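You operate a simulated robot arm through the tools that you are given. There is no shell and no other tool. Be economical: measure what you need, move in short steps, check, and stop when the job is done.

Carry out the task below with a simulated robot arm. There is one attempt and no reset: what you move stays moved.

## Task
Turn the white block out from under the hood and lay it on the small black mat.
Fine: switch the hood lamp off before you take the block; draw the yellow bolt to turn the turntable and push it in again. Where these are worked on the way, their far stop is far enough and under half their travel is too little: yellow bolt.

The check looks at the end state, three seconds after you hand in, the way a careful person would. Anything else that was tipped, shoved, dropped, spilled or broken makes it a failure.

## Robot
A 7-joint arm with a two-finger parallel gripper, fixed in place. Base frame: the origin is at the foot of the arm, x ahead of it, y to its left, z up; the work surface is at about z = 760. Lengths are in mm, angles in degrees, forces in N, time in s.
With the tool pointing down near the work surface it reaches from about 200 to 680 mm from the base axis. Its first joint turns from -66.0 to 66.0 degrees. Payload 2.4 kg.
The tool frame sits at the grasp point between the pads (the TCP): z along the fingers, y along the line on which they close. The tips reach 30 mm beyond it. Largest opening 94 mm; finger width 28, thickness 10; the body of the gripper, 50 by 96 mm, starts 55 mm behind the TCP.
Orientation is that of the tool frame in the base frame, as a unit quaternion [w, x, y, z]. With the fingers straight down and closing along the base's y, the tool's x points along the base's -x, its y along +y and its z along -z.

## Interface
- The arm moves only by the tool arm_command. Its arguments are lists of equal length, an entry for each row: "rotation": the turn, a rotation vector about the base's x, y, z in degrees, a list of three; "linear": the shift along the base's x, y, z in mm, a list of three; "claw": the finger opening in mm, from 0 to 94. In form: {"rotation": [[ax, ay, az], ...], "linear": [[tx, ty, tz], ...], "claw": [claw, ...]}. A call has 1 to 20 rows; each row shifts and turns the commanded pose from where the row before left it. Each row takes 0.2 s and may step no farther than 50 mm and 8.6 degrees from the row before; otherwise, or with a gripper value out of range, the whole call is refused. Where a pose cannot be reached the arm comes as near as it can. A force on the tool above 40 N (or 10 N above the force at the start of the call, whichever is more), or a blocked arm, ends the call early, and 0.2 s more pass. The fingers move at their own pace (about 153 mm/s each) and stop on an object; they squeeze with about 43 N. The grip force told is the motor's: it shows also when the fingers shut on nothing. Time passes only in rows, and 0.2 s behind the last, so rows that do not move let the fingers close. It gives the time, the measured TCP pose, the force on the tool (base axes), the opening and the grip force at its end, in the units of the frame above (readings bear some noise), with the torque about the TCP (base axes, N m) and any sound that the robot's microphone picked up.
- Cameras (640 x 400 px; columns grow to the right, rows downward): "scene" is fixed at [34.5, 471.2, 1441.7]; the picture's right is [-0.78, -0.63, 0.00], its down [-0.38, 0.47, -0.80] and it looks along [0.50, -0.62, -0.60] (base axes); focal length 313 px, centre (320, 200). "wrist" rides on the gripper at [76, 14, -102] in the tool frame; the picture's right is [-0.18, 0.98, 0.00], its down [-0.75, -0.14, -0.64] and it looks along [-0.63, -0.12, 0.77] (tool axes); focal length 243 px, centre (320, 200). There is no depth. A picture from a camera that has moved, and an enlarged one, comes with that camera's place and axes in the base frame and with its lens.
- grab_frame(camera): a new picture of that camera. It takes no simulated time.
- inspect(camera, box): a new picture of the part [left, top, right, bottom] of that camera's present view, enlarged. It takes no simulated time.
- job_done(): hands the job in; it is judged then, once.

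Work in short steps. Places have to be worked out from the pictures, the camera data and where the tool is seen: move nearer, look again, correct. Check each grasp and each placing, and mend what went wrong. You have 120 turns and 64 pictures in all, those below and enlarged ones among them. Open the gripper and draw the arm clear of the work before you hand the job in, unless the task says otherwise; then end with one line.

The tools are called after "Call:" as name(argument=value, ...) on one line, values as JSON. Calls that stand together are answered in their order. arm_command: Moves the arm, as the interface text tells. Its arguments: {"type":"object","properties":{"rotation":{"type":"array"},"linear":{"type":"array"},"claw":{"type":"array"}},"required":["rotation","linear","claw"]} The other tools are called the same way: grab_frame (camera) takes a picture; inspect (camera, box) takes an enlarged picture of a part of a camera's view; job_done () hands the job in.

At the start:

```text
time_s: 0.0
position: [350.0, 123.6, 1122.7]
ee_rot: [0.0, -0.001, 1.0, 0.0]
ft_force: [0.0, 0.4, 0.3]
torque: [-0.03, -0.01, -0.01]
opening: 94.0
grasp_force: 0.1
```

scene: 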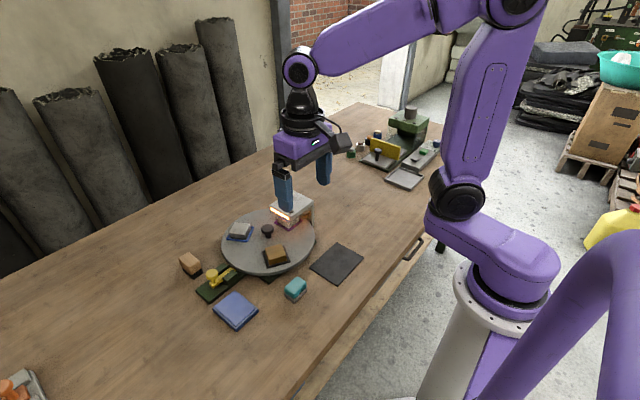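
wrist: 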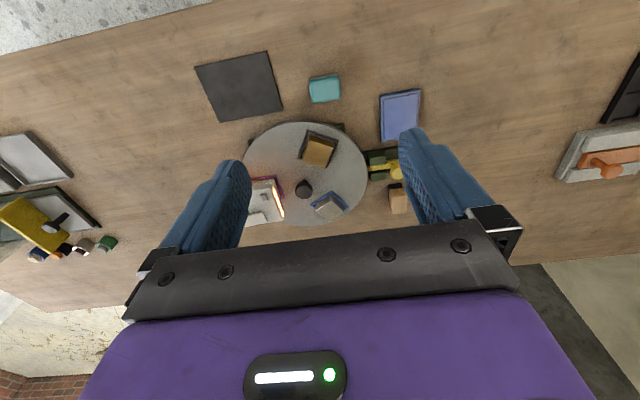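

The turntable with the hood, bolt and mat is in view; I take enlarged views to identify the parts.

Call:
inspect(camera="scene", box=[170, 170, 370, 335])

Call:
inspect(camera="wrist", box=[180, 40, 440, 240])

```text
2.42 times, centred on (270, 252) of scene
camera zoom: at [34.5, 471.2, 1441.7], right [-0.78, -0.63, 0.0], down [-0.38, 0.47, -0.8], along [0.5, -0.62, -0.6], focal length 760 px, centre (441, 73)
```

zoom: 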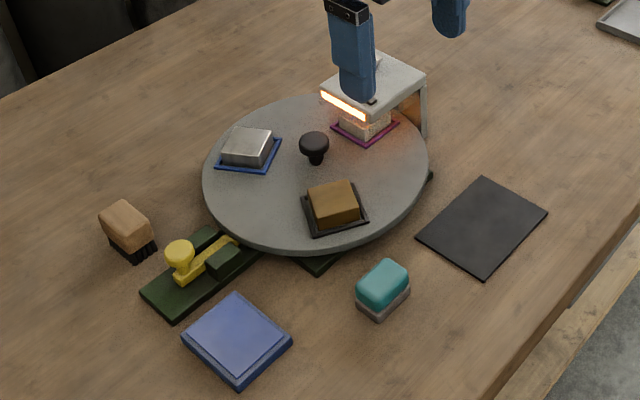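

```text
2.00 times, centred on (310, 140) of wrist
camera zoom: at [274.7, 139.2, 1226.0], right [0.18, 0.98, 0.0], down [0.75, -0.14, 0.64], along [0.63, -0.12, -0.77], focal length 485 px, centre (340, 320)
```

zoom: 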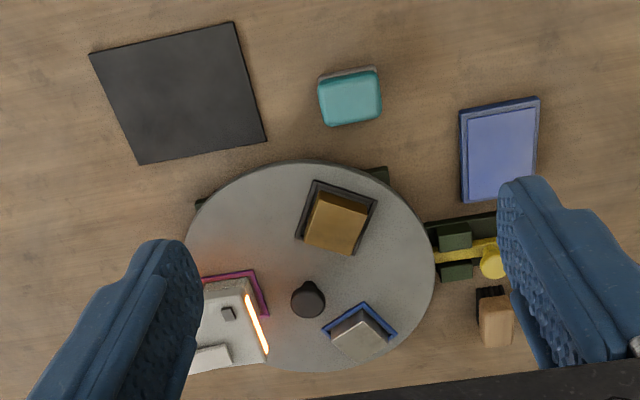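

Turntable centre is near (570, 47). I lower the wrist camera for a closer look.

Call:
arm_command(rotation=[[0, 0, 0], [0, 0, 0], [0, 0, 0], [0, 0, 0]], linear=[[10, -20, -35], [10, -20, -35], [10, -20, -35], [0, -15, -35]], claw=[94, 94, 94, 94])

Call:
grab_frame(camera="wrist")

Call:
inspect(camera="scene", box=[240, 180, 340, 245])

```text
time_s: 1.0
position: [378.6, 50.9, 982.6]
ee_rot: [-0.001, 0.001, 1.0, 0.0]
ft_force: [-0.1, 0.0, -0.4]
torque: [0.01, 0.02, 0.03]
opening: 93.8
grasp_force: 0.1
```

```text
59 pictures are left
camera wrist: at [302.3, 65.5, 1085.4], right [0.18, 0.98, 0.0], down [0.75, -0.14, 0.64], along [0.63, -0.12, -0.77], focal length 243 px, centre (320, 200)
```

wrist: 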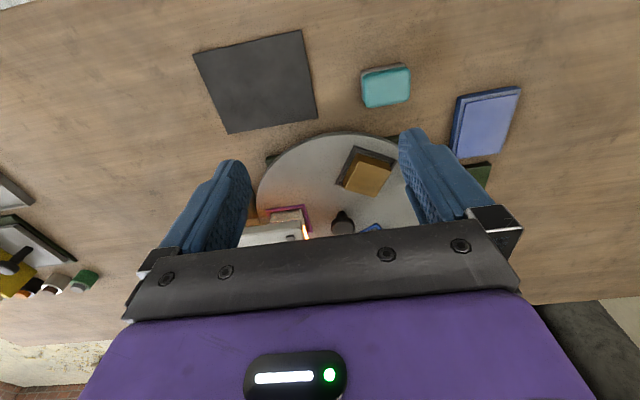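

```text
6.15 times, centred on (290, 212) of scene
camera zoom: at [34.5, 471.2, 1441.7], right [-0.78, -0.63, 0.0], down [-0.38, 0.47, -0.8], along [0.5, -0.62, -0.6], focal length 1928 px, centre (505, 123)
```

zoom: 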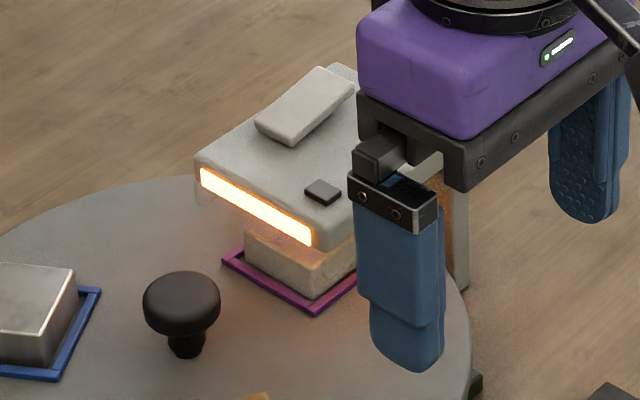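

The lamp hood has a slab and a small dark button on top; I move above it for a close look.

Call:
arm_command(rotation=[[0, 0, 0], [0, 0, 0], [0, 0, 0], [0, 0, 0]], linear=[[30, -20, 10], [35, -20, 10], [35, -20, 10], [30, -20, 0]], claw=[94, 94, 94, 94])

Call:
grab_frame(camera="wrist")

```text
time_s: 2.0
position: [512.2, -31.0, 1013.5]
ee_rot: [0.0, 0.0, 1.0, 0.0]
ft_force: [1.1, -0.1, -0.3]
torque: [0.0, 0.01, 0.01]
opening: 93.8
grasp_force: 0.0
```

```text
57 pictures are left
camera wrist: at [436.1, -16.8, 1116.6], right [0.18, 0.98, 0.0], down [0.75, -0.14, 0.64], along [0.63, -0.12, -0.77], focal length 243 px, centre (320, 200)
```

wrist: 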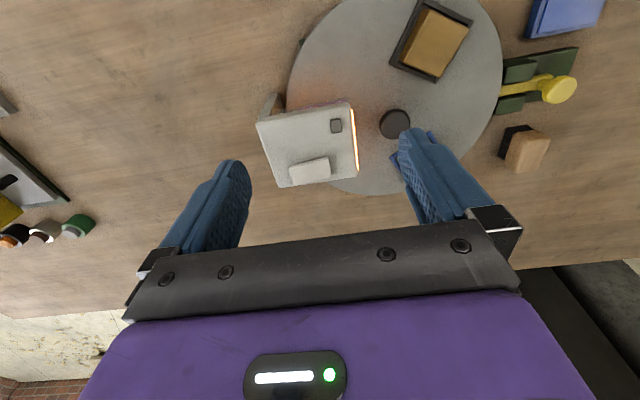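

Call:
inspect(camera="wrist", box=[230, 80, 390, 200])

Call:
inspect(camera="wrist", box=[370, 0, 600, 180])

Call:
inspect(camera="scene", box=[170, 190, 330, 310])

```text
3.33 times, centred on (310, 140) of wrist
camera zoom: at [436.1, -16.8, 1116.6], right [0.18, 0.98, 0.0], down [0.75, -0.14, 0.64], along [0.63, -0.12, -0.77], focal length 809 px, centre (353, 400)
```

zoom: 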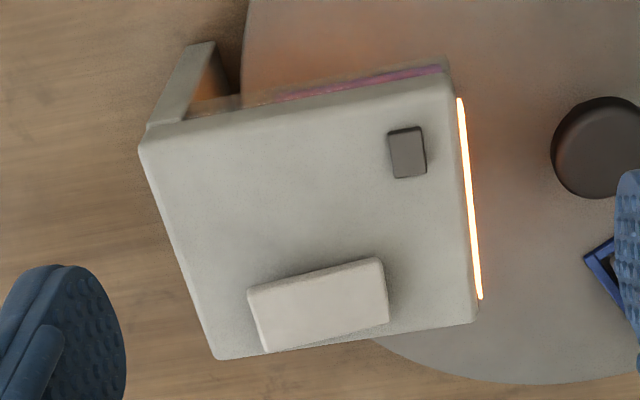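

```text
2.22 times, centred on (485, 90) of wrist
camera zoom: at [436.1, -16.8, 1116.6], right [0.18, 0.98, 0.0], down [0.75, -0.14, 0.64], along [0.63, -0.12, -0.77], focal length 539 px, centre (-47, 444)
```

zoom: 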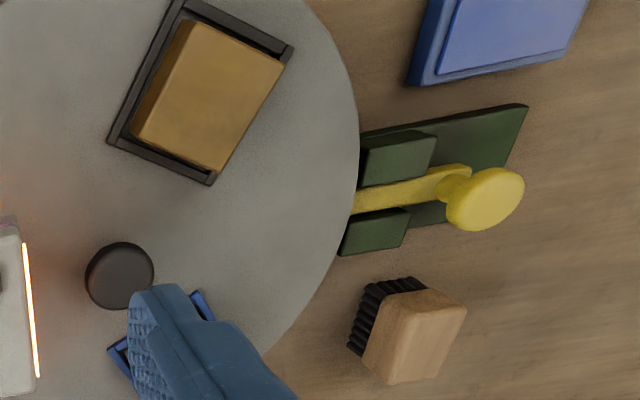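

```text
3.33 times, centred on (250, 250) of scene
camera zoom: at [34.5, 471.2, 1441.7], right [-0.78, -0.63, 0.0], down [-0.38, 0.47, -0.8], along [0.5, -0.62, -0.6], focal length 1044 px, centre (553, 33)
```

zoom: 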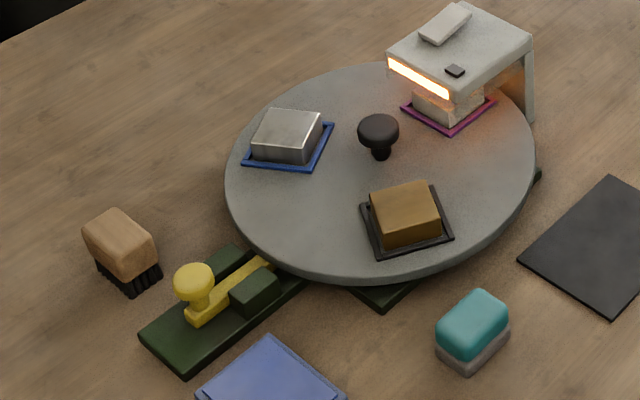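

I zoom in on the hood from the scene camera, now unobstructed.

Call:
inspect(camera="scene", box=[280, 185, 336, 220])

Call:
inspect(camera="scene", box=[190, 255, 270, 305])

```text
11.43 times, centred on (308, 202) of scene
camera zoom: at [34.5, 471.2, 1441.7], right [-0.78, -0.63, 0.0], down [-0.38, 0.47, -0.8], along [0.5, -0.62, -0.6], focal length 3581 px, centre (457, 171)
```

zoom: 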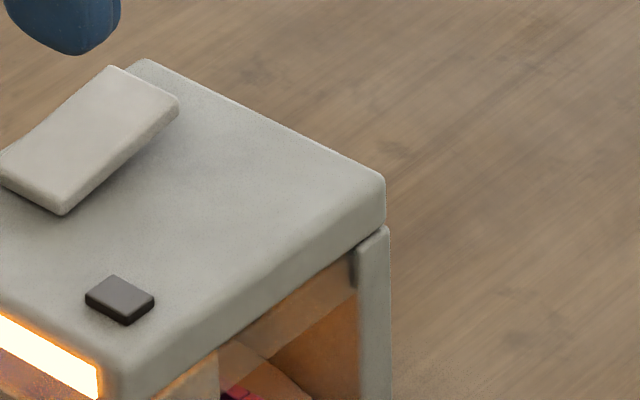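

```text
8.00 times, centred on (230, 280) of scene
camera zoom: at [34.5, 471.2, 1441.7], right [-0.78, -0.63, 0.0], down [-0.38, 0.47, -0.8], along [0.5, -0.62, -0.6], focal length 2506 px, centre (1040, -440)
```

zoom: 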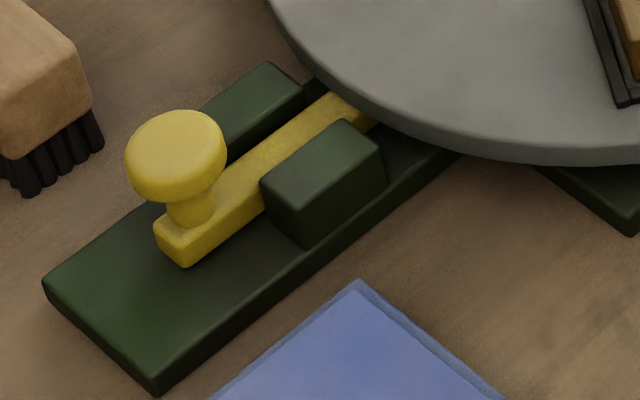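

I tilt the wrist and back off to see the slab on the hood from the side, to learn which end is raised.

Call:
arm_command(rotation=[[0, -8.5, 0], [0, -8.5, 0], [0, -8.5, 0]], linear=[[-35, -8, -10], [-10, -8, -30], [-4, -7, -30]], claw=[94, 94, 94])

Call:
grab_frame(camera="wrist")

```text
time_s: 2.8
position: [459.4, -54.0, 942.2]
ee_rot: [0.221, 0.001, 0.975, 0.0]
ft_force: [0.2, -0.5, 0.1]
torque: [0.07, 0.01, -0.01]
opening: 93.8
grasp_force: 0.0
```

```text
51 pictures are left
camera wrist: at [346.8, -39.4, 1003.6], right [0.17, 0.98, 0.08], down [0.4, -0.14, 0.9], along [0.9, -0.12, -0.42], focal length 243 px, centre (320, 200)
```

wrist: 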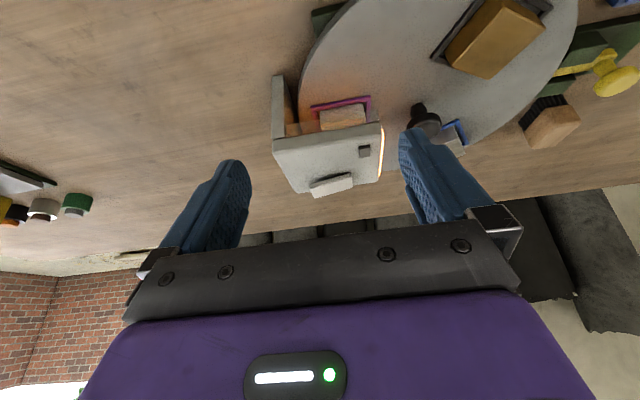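

Call:
inspect(camera="wrist", box=[260, 70, 400, 210])

```text
2.86 times, centred on (330, 140) of wrist
camera zoom: at [346.8, -39.4, 1003.6], right [0.17, 0.98, 0.08], down [0.4, -0.14, 0.9], along [0.9, -0.12, -0.42], focal length 693 px, centre (291, 371)
```

zoom: 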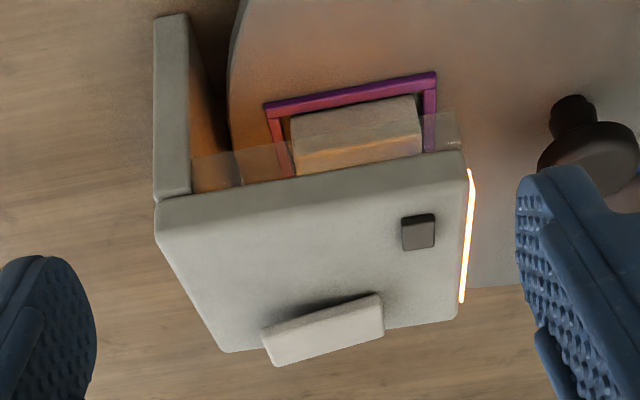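

The slab is a rocker on the hood: its −y end (≈(585,−78), z≈881) stands up, the other end lower. I straighten the tool, close the fingers and go above the raised end.

Call:
arm_command(rotation=[[0, 8.5, 0], [0, 8.5, 0], [0, 8.5, 0], [0, 0, 0], [0, 0, 0]], linear=[[20, -5, 20], [30, -5, 0], [35, -5, 0], [40.6, -6, 0], [0, 0, 0]], claw=[0, 0, 0, 0, 0])

Call:
inspect(camera="scene", box=[250, 150, 350, 220])

Call:
grab_frame(camera="wrist")

```text
time_s: 4.0
position: [587.5, -75.4, 963.2]
ee_rot: [-0.001, 0.0, 1.0, 0.0]
ft_force: [0.4, -0.3, -0.5]
torque: [0.02, 0.01, -0.02]
opening: 0.0
grasp_force: 33.3
```

```text
5.71 times, centred on (300, 185) of scene
camera zoom: at [34.5, 471.2, 1441.7], right [-0.78, -0.63, 0.0], down [-0.38, 0.47, -0.8], along [0.5, -0.62, -0.6], focal length 1790 px, centre (434, 286)
```

zoom: 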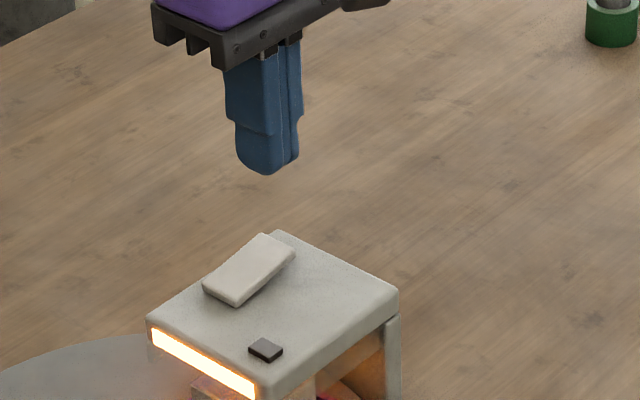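

```text
48 pictures are left
camera wrist: at [511.0, -59.5, 1066.0], right [0.18, 0.98, 0.0], down [0.75, -0.14, 0.64], along [0.63, -0.12, -0.77], focal length 243 px, centre (320, 200)
```

wrist: 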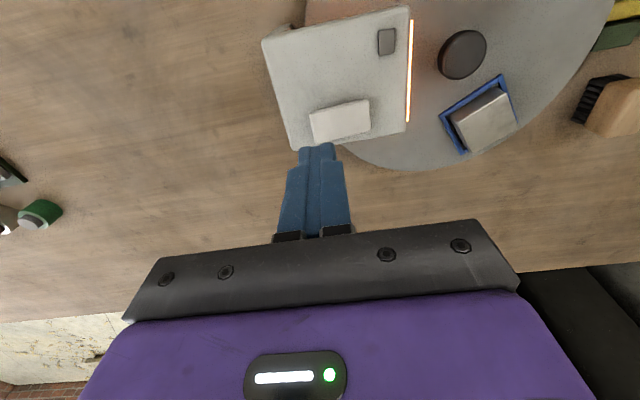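

Tip hangs right above the raised end. Lower to just above, then press gently in small steps.

Call:
arm_command(rotation=[[0, 0, 0], [0, 0, 0], [0, 0, 0], [0, 0, 0], [0, 0, 0]], linear=[[-1, 2, -30], [-1, 0, -14], [0, 0, -4], [0, 0, -3], [0, 0, -2]], claw=[0, 0, 0, 0, 0])

Call:
inspect(camera="scene", box=[250, 150, 350, 220])

```text
time_s: 5.2
position: [585.1, -73.1, 909.8]
ee_rot: [-0.001, -0.001, 1.0, 0.0]
ft_force: [-1.2, -2.4, 1.5]
torque: [-0.07, 0.0, 0.04]
opening: 0.0
grasp_force: 32.6
```

```text
5.71 times, centred on (300, 185) of scene
camera zoom: at [34.5, 471.2, 1441.7], right [-0.78, -0.63, 0.0], down [-0.38, 0.47, -0.8], along [0.5, -0.62, -0.6], focal length 1790 px, centre (434, 286)
```

zoom: 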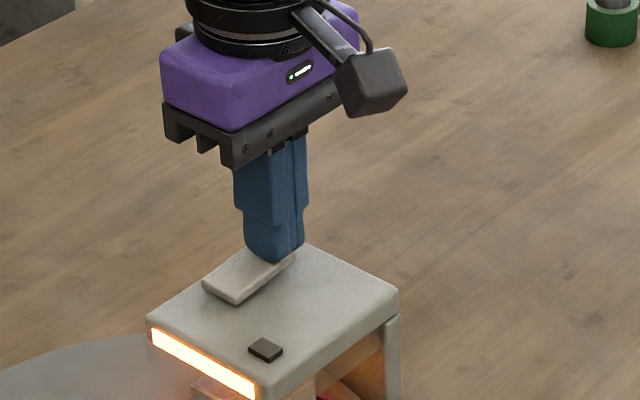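

In contact with light force. Press farther in 2 mm steps.

Call:
arm_command(rotation=[[0, 0, 0], [0, 0, 0], [0, 0, 0], [0, 0, 0]], linear=[[0, 0, -2], [0, 0, -2], [0, 0, -2], [0, 0, 0]], claw=[0, 0, 0, 0])

Call:
inspect(camera="scene", box=[250, 150, 350, 220])

```text
time_s: 6.0
position: [585.0, -72.5, 907.0]
ee_rot: [0.0, 0.0, 1.0, 0.0]
ft_force: [-6.3, 0.9, 9.8]
torque: [0.17, 0.2, 0.03]
opening: 0.1
grasp_force: 33.1
heard: click
stopped in row 4: the force on the tool passed its limit at 44 N (the readings are from after the stop); the commanded pose is now the measured one
```

```text
5.71 times, centred on (300, 185) of scene
camera zoom: at [34.2, 471.3, 1441.7], right [-0.78, -0.63, 0.0], down [-0.38, 0.47, -0.8], along [0.5, -0.62, -0.6], focal length 1790 px, centre (434, 286)
```

zoom: 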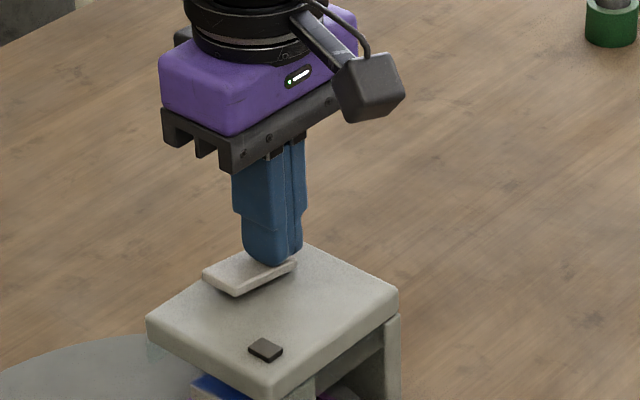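

Click heard and the lamp is out. I raise clear and check the hood and turntable.

Call:
arm_command(rotation=[[0, 0, 0], [0, 0, 0], [0, 0, 0], [0, 0, 0], [0, 0, 0]], linear=[[0, 0, 5], [0, 0, 40], [0, 0, 40], [-40, 20, 25], [-40, 20, 0]], claw=[0, 0, 0, 0, 0])

Call:
inspect(camera="scene", box=[190, 170, 350, 290])

Call:
grab_frame(camera="wrist")

```text
refused: row 4 steps farther than a row can; nothing moved
```

```text
3.33 times, centred on (270, 230) of scene
camera zoom: at [34.2, 471.3, 1441.7], right [-0.78, -0.63, 0.0], down [-0.38, 0.47, -0.8], along [0.5, -0.62, -0.6], focal length 1044 px, centre (487, 100)
```

zoom: 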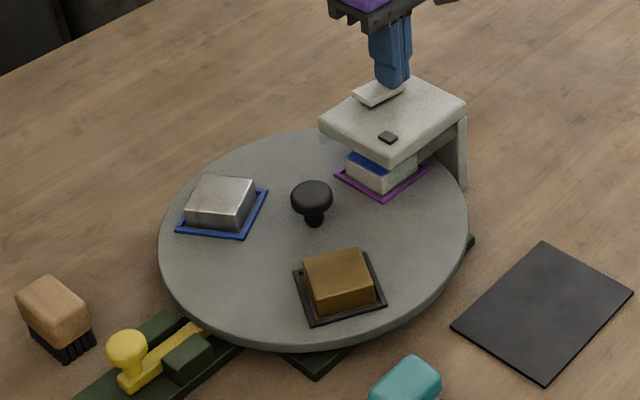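

```text
44 pictures are left
camera wrist: at [509.6, -57.6, 1010.1], right [0.18, 0.98, 0.0], down [0.75, -0.14, 0.64], along [0.63, -0.12, -0.77], focal length 243 px, centre (320, 200)
```

wrist: 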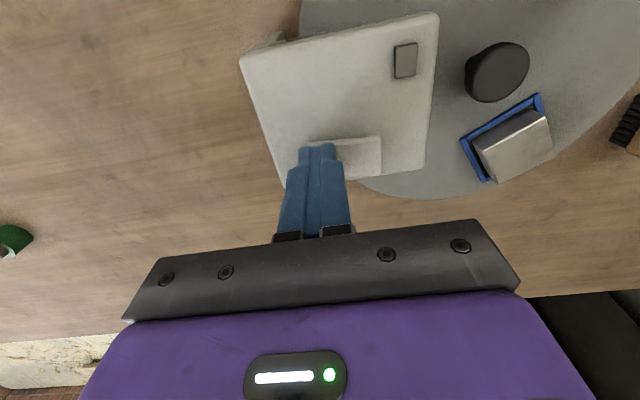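

The lamp is off, nothing else disturbed. Next I raise and go to view the bolt from close.

Call:
arm_command(rotation=[[0, 0, 0], [0, 0, 0], [0, 0, 0], [0, 0, 0], [0, 0, 0], [0, 0, 0], [0, 0, 0], [0, 0, 0], [0, 0, 0]], linear=[[0, 0, 5], [0, 0, 40], [0, 0, 40], [-10, 46, 0], [-10, 46, 0], [-10, 46, 0], [-10, 46, 0], [-5, 46, 0], [0, 43, -20]], claw=[0, 0, 0, 0, 0, 0, 60, 60, 60])

Call:
grab_frame(camera="wrist")

Call:
inspect(camera="wrist", box=[240, 50, 420, 180])

```text
time_s: 8.1
position: [542.7, 202.5, 971.3]
ee_rot: [0.0, 0.001, 1.0, 0.0]
ft_force: [0.1, 0.5, 0.0]
torque: [0.02, 0.0, 0.02]
opening: 59.9
grasp_force: 0.0
```

```text
43 pictures are left
camera wrist: at [466.0, 217.3, 1073.5], right [0.19, 0.98, 0.0], down [0.75, -0.14, 0.64], along [0.63, -0.12, -0.77], focal length 243 px, centre (320, 200)
```

wrist: 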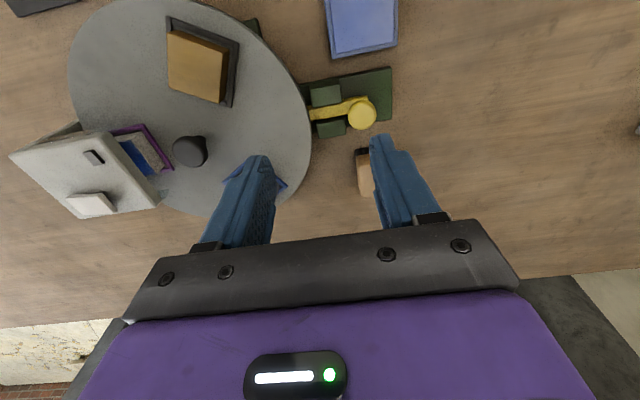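

```text
3.08 times, centred on (330, 115) of wrist
camera zoom: at [466.0, 217.3, 1073.5], right [0.19, 0.98, 0.0], down [0.75, -0.14, 0.64], along [0.63, -0.12, -0.77], focal length 746 px, centre (289, 462)
```

zoom: 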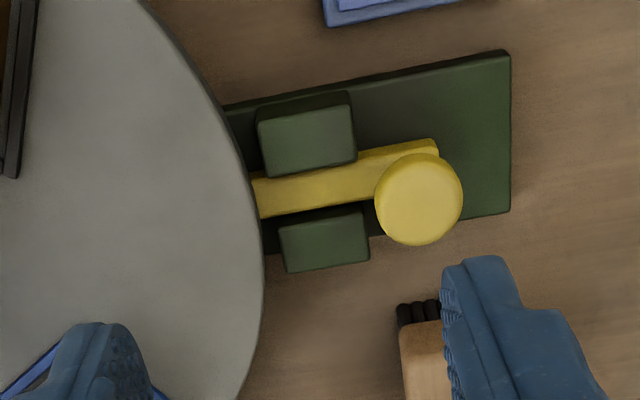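

Knob top is at about (564, 242.5, 829), diameter ~29. I move above and descend so the tips straddle its head along y.

Call:
arm_command(rotation=[[0, 0, 0], [0, 0, 0], [0, 0, 0], [0, 0, 0], [0, 0, 0]], linear=[[21.3, 40, 0], [0, 0, -40], [0, 0, -40], [0, 0, -25], [0, 0, -15]], claw=[60, 60, 60, 60, 60])

Call:
inspect(camera="scene", box=[180, 220, 300, 310])

Call:
grab_frame(camera="wrist")

```text
time_s: 9.2
position: [561.7, 241.1, 851.5]
ee_rot: [0.001, 0.0, 1.0, -0.001]
ft_force: [0.3, 0.7, 0.0]
torque: [0.03, 0.04, 0.02]
opening: 60.1
grasp_force: 0.1
```

```text
4.44 times, centred on (240, 265) of scene
camera zoom: at [34.5, 471.2, 1441.7], right [-0.78, -0.63, 0.0], down [-0.38, 0.47, -0.8], along [0.5, -0.62, -0.6], focal length 1392 px, centre (676, -89)
```

zoom: 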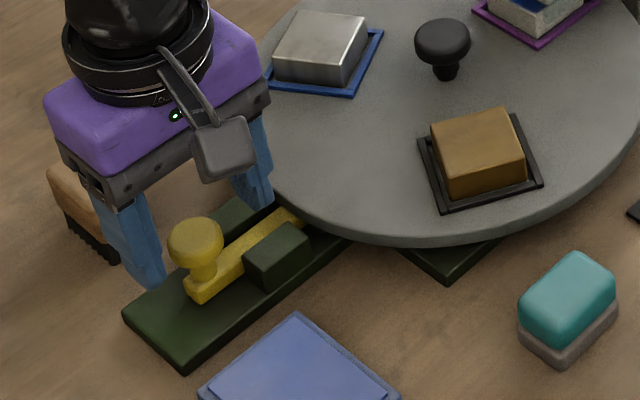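

```text
40 pictures are left
camera wrist: at [486.4, 256.0, 954.3], right [0.18, 0.98, 0.0], down [0.75, -0.14, 0.64], along [0.63, -0.12, -0.77], focal length 243 px, centre (320, 200)
```

wrist: 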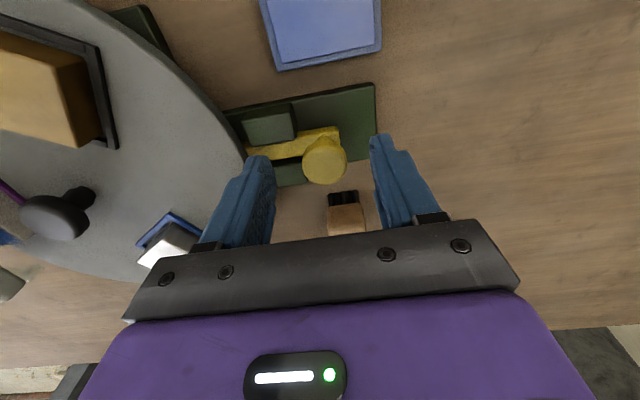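

Knob sits between the fingers. Descend 12 mm and close on it.

Call:
arm_command(rotation=[[0, 0, 0], [0, 0, 0], [0, 0, 0], [0, 0, 0]], linear=[[0, 2, -12], [0, 0, 0], [0, 0, 0], [0, 0, 0]], claw=[60, 40, 20, 20])

Call:
inspect(camera="scene", box=[180, 220, 300, 310])

```text
time_s: 10.2
position: [561.6, 243.6, 839.2]
ee_rot: [0.001, 0.0, 1.0, 0.0]
ft_force: [0.7, 1.3, -0.6]
torque: [0.04, -0.18, 0.04]
opening: 28.6
grasp_force: 44.7
```

```text
4.44 times, centred on (240, 265) of scene
camera zoom: at [34.6, 471.2, 1441.7], right [-0.78, -0.63, 0.0], down [-0.38, 0.47, -0.8], along [0.5, -0.62, -0.6], focal length 1392 px, centre (676, -89)
```

zoom: 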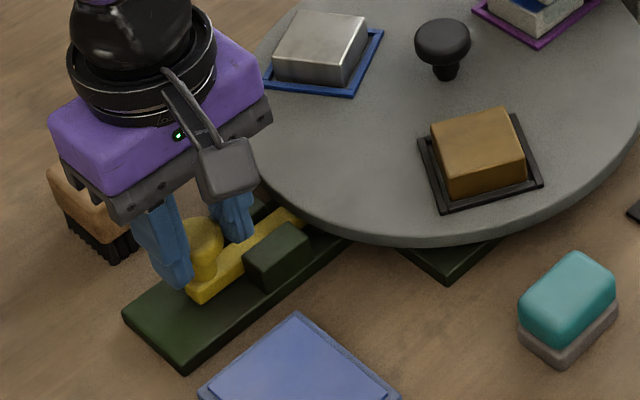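

Held at 28.6 mm with low force. Pull in +y in small steps to the far stop.

Call:
arm_command(rotation=[[0, 0, 0], [0, 0, 0], [0, 0, 0], [0, 0, 0], [0, 0, 0], [0, 0, 0], [0, 0, 0]], linear=[[0, 3, 0], [0, 3, 0], [0, 4, 0], [0, 4, 0], [0, 4, 0], [0, 3, 0], [0, 0, 0]], claw=[20, 20, 20, 20, 20, 20, 20])

```text
time_s: 11.8
position: [560.6, 263.8, 839.4]
ee_rot: [0.0, 0.001, 1.0, 0.0]
ft_force: [-11.2, -0.4, 8.4]
torque: [-0.02, 0.67, -0.02]
opening: 28.7
grasp_force: 45.1
```

It slid 20 mm; there's a sideways force toward −x, so I follow that slightly and keep pulling.

Call:
arm_command(rotation=[[0, 0, 0], [0, 0, 0], [0, 0, 0], [0, 0, 0], [0, 0, 0]], linear=[[-2, 0, 0], [-0.5, 3, 0], [-0.5, 3, 0], [-0.5, 3, 0], [0, 0, 0]], claw=[20, 20, 20, 20, 20])

Call:
inspect(camera="scene", box=[180, 220, 300, 310])

```text
time_s: 13.1
position: [562.4, 271.7, 839.5]
ee_rot: [0.004, 0.002, 1.0, 0.001]
ft_force: [21.0, -4.0, -18.1]
torque: [-0.12, -0.86, -0.12]
opening: 28.8
grasp_force: 44.5
```

```text
4.44 times, centred on (240, 265) of scene
camera zoom: at [35.3, 471.3, 1441.6], right [-0.78, -0.63, 0.0], down [-0.38, 0.47, -0.8], along [0.5, -0.62, -0.6], focal length 1392 px, centre (676, -89)
```

zoom: 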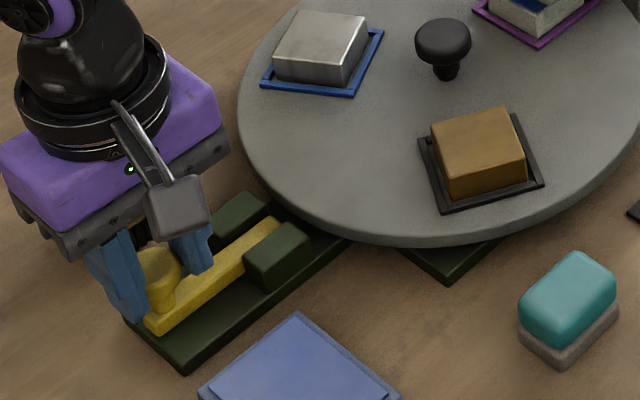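

Bolt end is now clear of the disc rim; the side force flipped, so I correct back +x and try for the end stop.

Call:
arm_command(rotation=[[0, 0, 0], [0, 0, 0], [0, 0, 0], [0, 0, 0]], linear=[[2, 0, 0], [0, 3, 0], [0, 3, 0], [0, 0, 0]], claw=[20, 20, 20, 20])

```text
time_s: 14.1
position: [560.5, 271.7, 839.4]
ee_rot: [-0.003, 0.004, 1.0, -0.003]
ft_force: [-4.3, -31.1, 11.9]
torque: [-1.06, 0.54, -0.18]
opening: 28.8
grasp_force: 45.3
```

End stop reached at 28 mm travel. Unload, release and rise.

Call:
arm_command(rotation=[[0, 0, 0], [0, 0, 0], [0, 0, 0], [0, 0, 0], [0, 0, 0], [0, 0, 0]], linear=[[0, -5, 0], [0, 0, 0], [0, 0, 0], [0, 0, 30], [0, 0, 45], [0, 0, 45]], claw=[20, 50, 50, 50, 50, 50])

Call:
grab_frame(camera="scene")

Call:
inspect(camera="scene", box=[180, 190, 340, 310])

```text
time_s: 15.4
position: [562.1, 274.1, 958.3]
ee_rot: [0.0, 0.0, 1.0, 0.0]
ft_force: [-0.3, 0.6, -0.5]
torque: [0.01, 0.01, 0.0]
opening: 49.9
grasp_force: 0.0
```

```text
37 pictures are left
```

scene: 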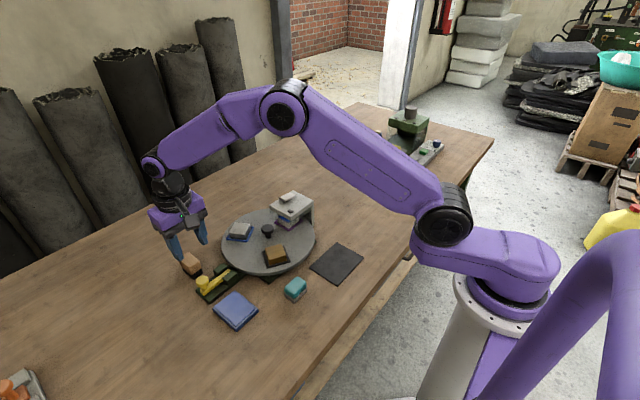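

```text
3.33 times, centred on (260, 250) of scene
camera zoom: at [34.5, 471.2, 1441.7], right [-0.78, -0.63, 0.0], down [-0.38, 0.47, -0.8], along [0.5, -0.62, -0.6], focal length 1044 px, centre (520, 33)
```

zoom: 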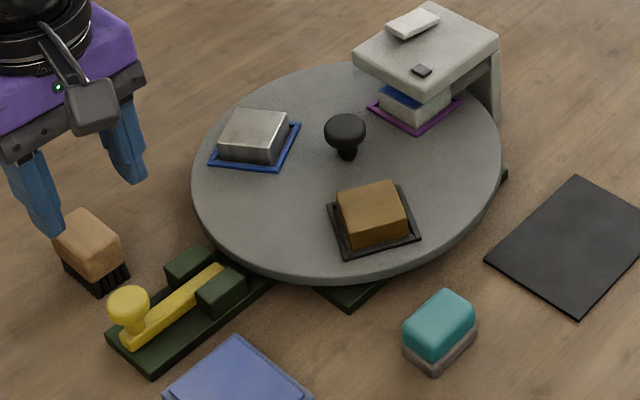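

Bolt is fully out. Pads sit at about 150°, 30° and −90° (120° apart) around the centre (565, 48); I will twist the centre knob by −120°. I go above the knob, yawed +60°.

Call:
arm_command(rotation=[[0, 0, 8.57], [0, 0, 8.57], [0, 0, 8.57], [0, 0, 8.57], [0, 0, 8.57], [0, 0, 8.57], [0, 0, 8.58], [0, 0, 0]], linear=[[0.5, -32.3, 0], [0.5, -32.3, 0], [0.5, -32.3, 0], [0.5, -32.3, 0], [0.5, -32.3, 0], [0.5, -32.3, 0], [0, -32.3, 0], [0, 0, 0]], claw=[50, 50, 50, 50, 50, 50, 50, 50])

Call:
grab_frame(camera="wrist")

Call:
inspect(camera="scene", box=[210, 170, 330, 290])

```text
time_s: 17.2
position: [565.3, 45.6, 959.3]
ee_rot: [0.0, -0.501, 0.866, 0.0]
ft_force: [-0.3, -0.3, 0.0]
torque: [0.01, 0.0, -0.01]
opening: 50.2
grasp_force: 0.0
```

```text
35 pictures are left
camera wrist: at [515.6, -11.6, 1061.8], right [-0.76, 0.65, 0.0], down [0.5, 0.58, 0.64], along [0.42, 0.49, -0.77], focal length 243 px, centre (320, 200)
```

wrist: 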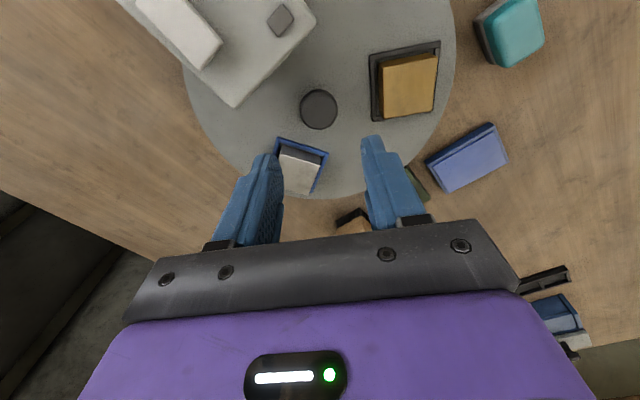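

```text
3.33 times, centred on (270, 230) of scene
camera zoom: at [34.5, 471.2, 1441.7], right [-0.78, -0.63, 0.0], down [-0.38, 0.47, -0.8], along [0.5, -0.62, -0.6], focal length 1044 px, centre (487, 100)
```

zoom: 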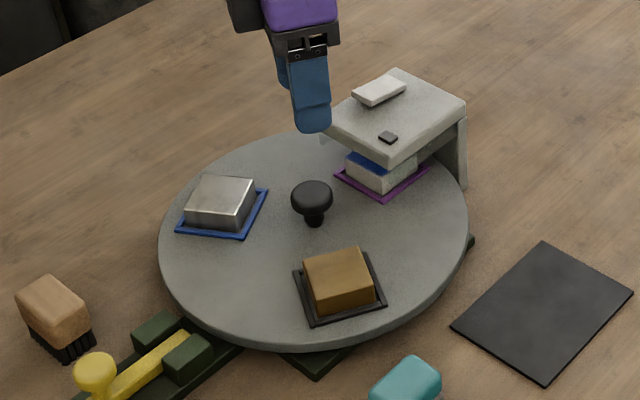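

Knob at about (567, 48). Fine-centre, descend so the tips reach z≈822, and close on the knob.

Call:
arm_command(rotation=[[0, 0, 0], [0, 0, 0], [0, 0, 0], [0, 0, 0], [0, 0, 0], [0, 0, 0], [0, 0, 0]], linear=[[1, 2, -40], [0, 0, -40], [0, 0, -20], [0, 0, -7], [0, 0, 0], [0, 0, 0], [0, 0, 0]], claw=[50, 50, 50, 50, 40, 20, 20])

Call:
inspect(camera="scene", box=[210, 170, 330, 290])

```text
time_s: 18.9
position: [568.7, 48.0, 851.7]
ee_rot: [0.002, -0.499, 0.867, -0.002]
ft_force: [19.9, -9.2, -12.8]
torque: [0.19, -0.78, -0.11]
opening: 35.6
grasp_force: 44.7
```

```text
3.33 times, centred on (270, 230) of scene
camera zoom: at [35.2, 471.0, 1441.7], right [-0.78, -0.63, 0.0], down [-0.38, 0.47, -0.8], along [0.5, -0.62, -0.6], focal length 1044 px, centre (487, 100)
```

zoom: 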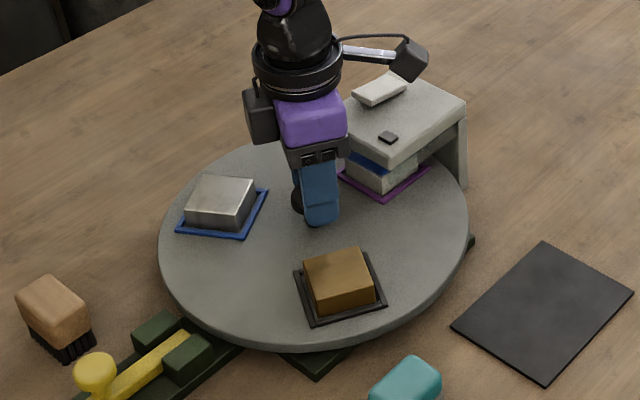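

Gripped (35.6 mm). I relax the side force and turn the first −25° to see whether the disc follows.

Call:
arm_command(rotation=[[0, 0, 0], [0, 0, -5], [0, 0, -5], [0, 0, -5], [0, 0, -5], [0, 0, -5], [0, 0, 0]], linear=[[2.3, -1.1, 0], [0, 0, 0], [0, 0, 0], [0, 0, 0], [0, 0, 0], [0, 0, 0], [0, 0, 0]], claw=[20, 20, 20, 20, 20, 20, 20])

Call:
inspect(camera="scene", box=[210, 170, 330, 290])

```text
time_s: 20.4
position: [567.3, 47.6, 851.7]
ee_rot: [0.0, -0.3, 0.954, 0.0]
ft_force: [6.6, -11.6, 4.5]
torque: [0.01, -0.52, -0.03]
opening: 35.4
grasp_force: 44.5
```

```text
3.33 times, centred on (270, 230) of scene
camera zoom: at [34.6, 470.9, 1441.8], right [-0.78, -0.63, 0.0], down [-0.38, 0.47, -0.8], along [0.5, -0.62, -0.6], focal length 1044 px, centre (487, 100)
```

zoom: 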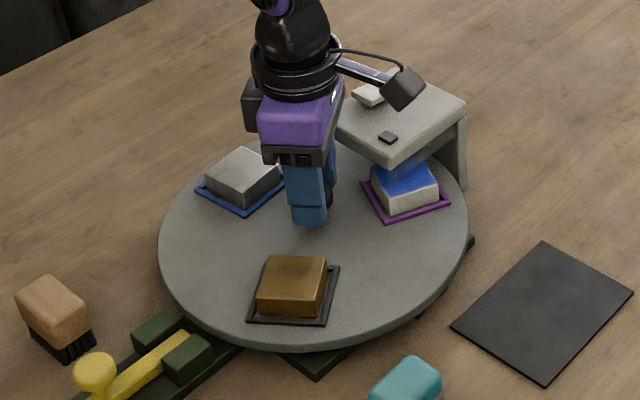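

The disc follows smoothly. Continue −65° and look.

Call:
arm_command(rotation=[[0, 0, -6.5], [0, 0, -6.5], [0, 0, -6.5], [0, 0, -6.5], [0, 0, -6.5], [0, 0, -6.5], [0, 0, -6.5], [0, 0, -6.5], [0, 0, -6.5], [0, 0, -6.5], [0, 0, 0]], linear=[[0, 0, 0], [0, 0, 0], [0, 0, 0], [0, 0, 0], [0, 0, 0], [0, 0, 0], [0, 0, 0], [0, 0, 0], [0, 0, 0], [0, 0, 0], [0, 0, 0]], claw=[20, 20, 20, 20, 20, 20, 20, 20, 20, 20, 20])

Call:
inspect(camera="scene", box=[210, 170, 330, 290])

```text
time_s: 22.9
position: [567.8, 51.3, 853.2]
ee_rot: [0.001, 0.258, 0.966, -0.001]
ft_force: [4.3, 21.2, -2.3]
torque: [0.43, -0.52, 0.03]
opening: 35.5
grasp_force: 45.5
```

```text
3.33 times, centred on (270, 230) of scene
camera zoom: at [34.6, 471.7, 1441.5], right [-0.78, -0.63, 0.0], down [-0.38, 0.47, -0.8], along [0.5, -0.62, -0.6], focal length 1044 px, centre (487, 100)
```

zoom: 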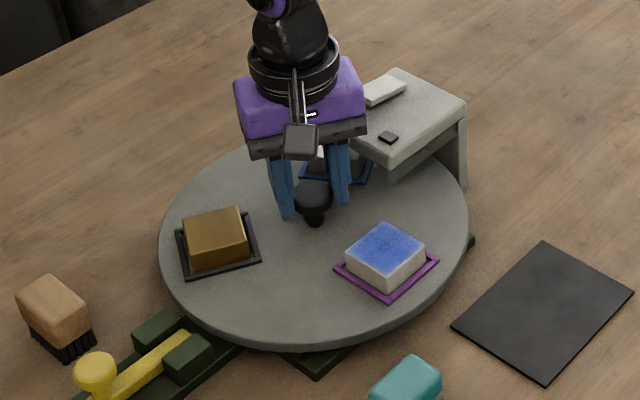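

Now at −30° yaw. Relax y and turn the last 30°.

Call:
arm_command(rotation=[[0, 0, 0], [0, 0, -6], [0, 0, -6], [0, 0, -6], [0, 0, -6], [0, 0, -6], [0, 0, 0], [0, 0, 0]], linear=[[0, 2.5, 0], [0, 0, 0], [0, 0, 0], [0, 0, 0], [0, 0, 0], [0, 0, 0], [0, 0, 0], [0, 0, 0]], claw=[20, 20, 20, 20, 20, 20, 20, 20])

Call:
inspect(camera="scene", box=[190, 190, 350, 310])

```text
time_s: 24.6
position: [568.9, 51.4, 852.0]
ee_rot: [0.001, 0.499, 0.866, 0.0]
ft_force: [15.2, 22.5, -11.9]
torque: [0.82, -0.14, 0.03]
opening: 35.6
grasp_force: 45.0
```

```text
3.33 times, centred on (270, 250) of scene
camera zoom: at [35.1, 471.7, 1441.5], right [-0.78, -0.63, 0.0], down [-0.38, 0.47, -0.8], along [0.5, -0.62, -0.6], focal length 1044 px, centre (487, 33)
```

zoom: 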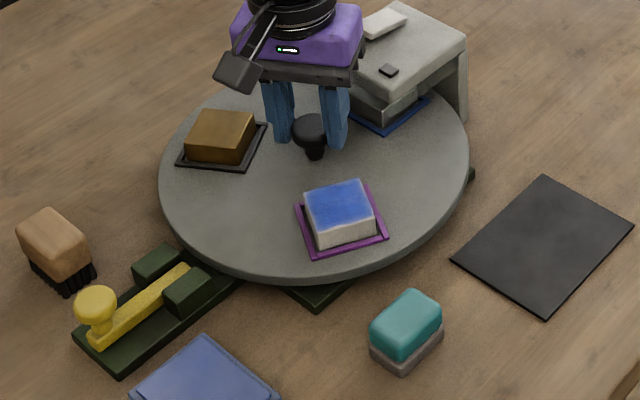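

Pads now match the original index positions. Relax the side force, release and rise.

Call:
arm_command(rotation=[[0, 0, 0], [0, 0, 0], [0, 0, 0], [0, 0, 0], [0, 0, 0], [0, 0, 0], [0, 0, 0]], linear=[[1.5, 2, 0], [0, 0, 0], [0, 0, 0], [0, 0, 10], [0, 0, 30], [0, 0, 40], [0, 0, 40]], claw=[20, 30, 50, 50, 50, 50, 50])

Call:
inspect(camera="scene", box=[190, 190, 350, 310])

Call:
grab_frame(camera="wrist")

```text
time_s: 26.2
position: [567.4, 54.0, 972.6]
ee_rot: [0.0, 0.5, 0.866, -0.001]
ft_force: [0.2, -0.8, -1.2]
torque: [0.0, -0.05, 0.0]
opening: 49.9
grasp_force: 0.1
```

```text
3.33 times, centred on (270, 250) of scene
camera zoom: at [34.5, 471.2, 1441.7], right [-0.78, -0.63, 0.0], down [-0.38, 0.47, -0.8], along [0.5, -0.62, -0.6], focal length 1044 px, centre (487, 33)
```

zoom: 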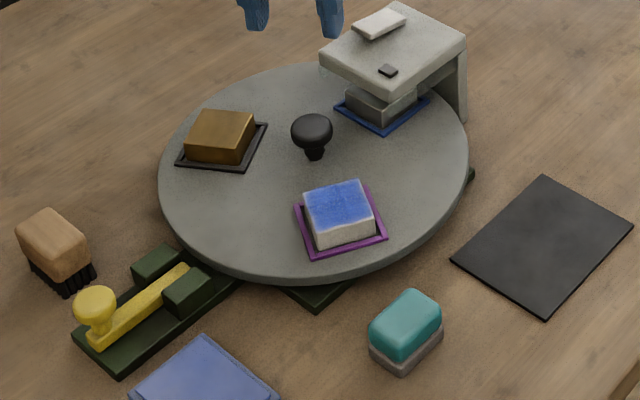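

```text
28 pictures are left
camera wrist: at [541.9, 127.0, 1075.6], right [0.94, 0.33, 0.0], down [0.26, -0.72, 0.64], along [0.21, -0.61, -0.77], focal length 243 px, centre (320, 200)
```

wrist: 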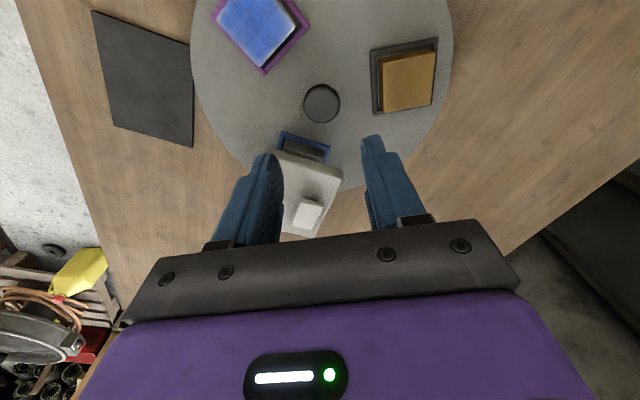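

Index looks right within a degree or two. Now return above the bolt knob with yaw back to 0.

Call:
arm_command(rotation=[[0, 0, 8.57], [0, 0, 8.57], [0, 0, 8.57], [0, 0, 8.57], [0, 0, 8.57], [0, 0, 8.57], [0, 0, 8.58], [0, 0, 0]], linear=[[-0.9, 31, 0], [-0.9, 31, 0], [-0.9, 31, 0], [-0.9, 31, 0], [-0.9, 31, 0], [-0.9, 31, 0], [0, 31, 0], [0, 0, -35]], claw=[60, 60, 60, 60, 60, 60, 60, 60])

Call:
grab_frame(camera="wrist")

```text
time_s: 28.1
position: [563.0, 271.1, 936.4]
ee_rot: [0.001, -0.001, 1.0, -0.001]
ft_force: [-0.8, -0.6, -0.2]
torque: [0.02, -0.01, -0.03]
opening: 60.0
grasp_force: 0.0
```

```text
27 pictures are left
camera wrist: at [487.3, 285.1, 1039.1], right [0.18, 0.98, 0.0], down [0.75, -0.14, 0.64], along [0.63, -0.12, -0.77], focal length 243 px, centre (320, 200)
```

wrist: 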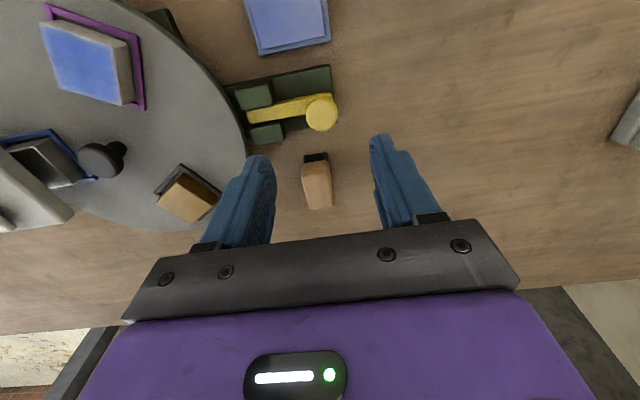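

Knob is at (563, 271). Descend and grip it again.

Call:
arm_command(rotation=[[0, 0, 0], [0, 0, 0], [0, 0, 0], [0, 0, 0], [0, 0, 0], [0, 0, 0], [0, 0, 0]], linear=[[0, 0, -40], [0, 0, -35], [0, 0, -15], [0, 0, -7], [0, 0, 0], [0, 0, 0], [0, 0, 0]], claw=[60, 60, 60, 60, 45, 20, 20])

```text
time_s: 29.6
position: [563.5, 271.2, 840.4]
ee_rot: [0.0, 0.001, 1.0, 0.0]
ft_force: [1.4, 0.2, -3.0]
torque: [0.03, -0.09, 0.02]
opening: 29.0
grasp_force: 44.7
```

Gripped cleanly. Push in by 20 mm in small steps.

Call:
arm_command(rotation=[[0, 0, 0], [0, 0, 0], [0, 0, 0], [0, 0, 0], [0, 0, 0], [0, 0, 0]], linear=[[0, -4, 0], [0, -4, 0], [0, -4, 0], [0, -4, 0], [0, -4, 0], [0, 0, 0]], claw=[20, 20, 20, 20, 20, 20])

```text
time_s: 31.1
position: [563.9, 248.9, 841.2]
ee_rot: [0.0, 0.0, 1.0, 0.0]
ft_force: [-6.3, 1.2, 6.3]
torque: [0.02, 0.06, 0.06]
opening: 28.8
grasp_force: 45.5
```

Sliding freely; continue to the inner stop.

Call:
arm_command(rotation=[[0, 0, 0], [0, 0, 0], [0, 0, 0], [0, 0, 0], [0, 0, 0]], linear=[[0, -3, 0], [0, -2, 0], [0, -2, 0], [0, -2, 0], [0, 0, 0]], claw=[20, 20, 20, 20, 20])

Call:
inspect(camera="scene", box=[180, 220, 300, 310])

```text
time_s: 32.2
position: [564.5, 242.8, 840.0]
ee_rot: [0.002, -0.001, 1.0, 0.001]
ft_force: [-1.9, 8.0, 2.5]
torque: [0.34, 0.1, -0.07]
opening: 29.0
grasp_force: 45.2
```

```text
4.44 times, centred on (240, 265) of scene
camera zoom: at [34.4, 471.4, 1441.6], right [-0.78, -0.63, 0.0], down [-0.38, 0.47, -0.8], along [0.5, -0.62, -0.6], focal length 1392 px, centre (676, -89)
```

zoom: 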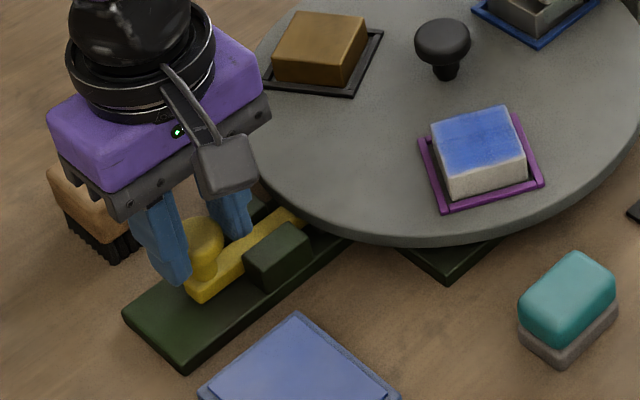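

Bolt is back at its starting place. Release, rise, and move for a close view of the white block.

Call:
arm_command(rotation=[[0, 0, 0], [0, 0, 0], [0, 0, 0], [0, 0, 0], [0, 0, 0], [0, 0, 0], [0, 0, 0], [0, 0, 0], [0, 0, 0], [0, 0, 0]], linear=[[0, 0.5, 0], [0, 0, 0], [0, 0, 30], [0, 0, 45], [0, 0, 45], [-30, -35, 0], [-30, -35, 0], [-30, -35, 0], [-30, -35, 0], [-10, -22, 0]], claw=[40, 50, 60, 60, 60, 60, 80, 80, 80, 80])

Call:
grab_frame(camera="wrist")

Call:
grab_frame(camera="scene")

```text
time_s: 34.5
position: [435.9, 78.4, 959.3]
ee_rot: [0.0, 0.0, 1.0, 0.0]
ft_force: [0.2, 0.5, -0.1]
torque: [-0.01, -0.02, -0.01]
opening: 80.0
grasp_force: 0.1
```

```text
25 pictures are left
camera wrist: at [359.8, 93.3, 1062.1], right [0.18, 0.98, 0.0], down [0.75, -0.14, 0.64], along [0.63, -0.12, -0.77], focal length 243 px, centre (320, 200)
```

wrist: 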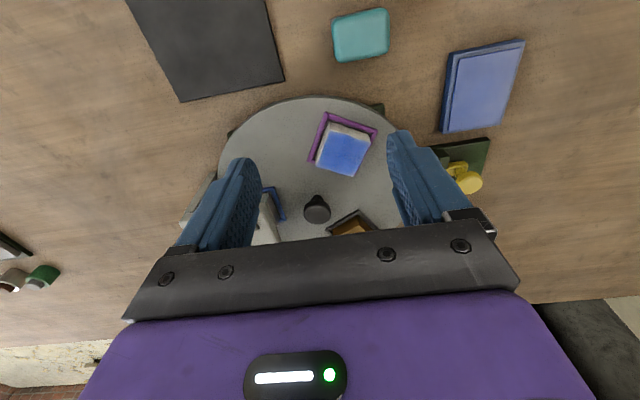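

```text
24 pictures are left
```

scene: 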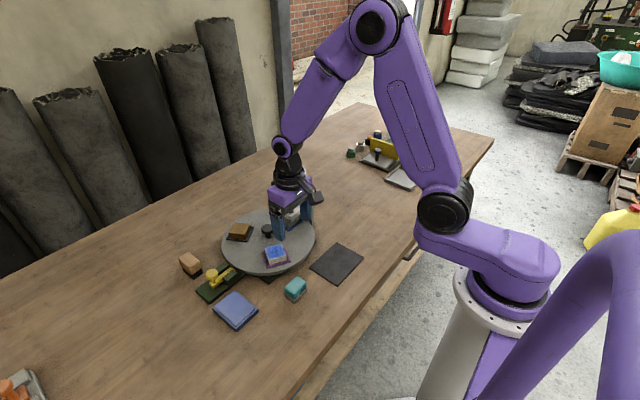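

Call:
inspect(camera="wrist", box=[280, 95, 400, 195])

Call:
inspect(camera="scene", box=[245, 225, 365, 305])

```text
4.00 times, centred on (340, 145) of wrist
camera zoom: at [359.8, 93.3, 1062.1], right [0.18, 0.98, 0.0], down [0.75, -0.14, 0.64], along [0.63, -0.12, -0.77], focal length 970 px, centre (240, 420)
```

zoom: 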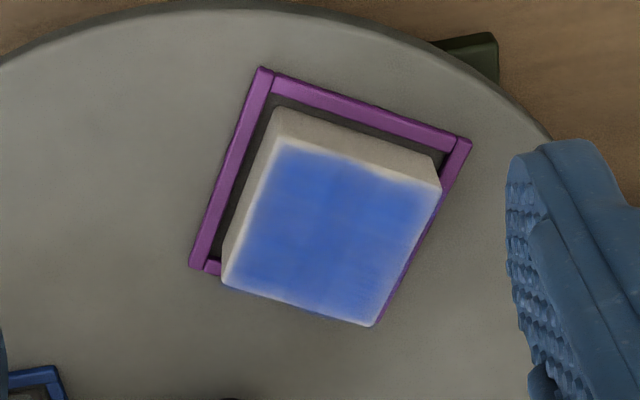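

```text
5.00 times, centred on (305, 265) of scene
camera zoom: at [34.5, 471.2, 1441.7], right [-0.78, -0.63, 0.0], down [-0.38, 0.47, -0.8], along [0.5, -0.62, -0.6], focal length 1566 px, centre (395, -125)
```

zoom: 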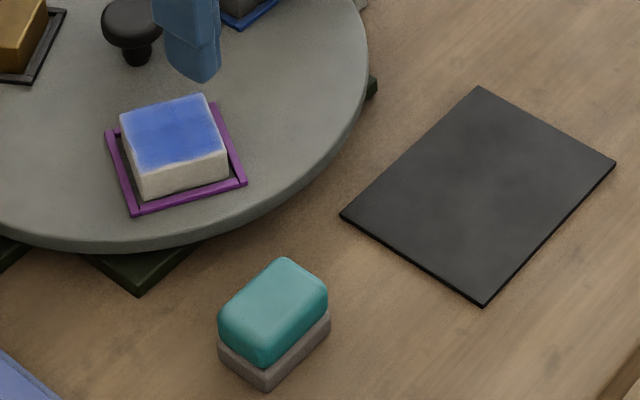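

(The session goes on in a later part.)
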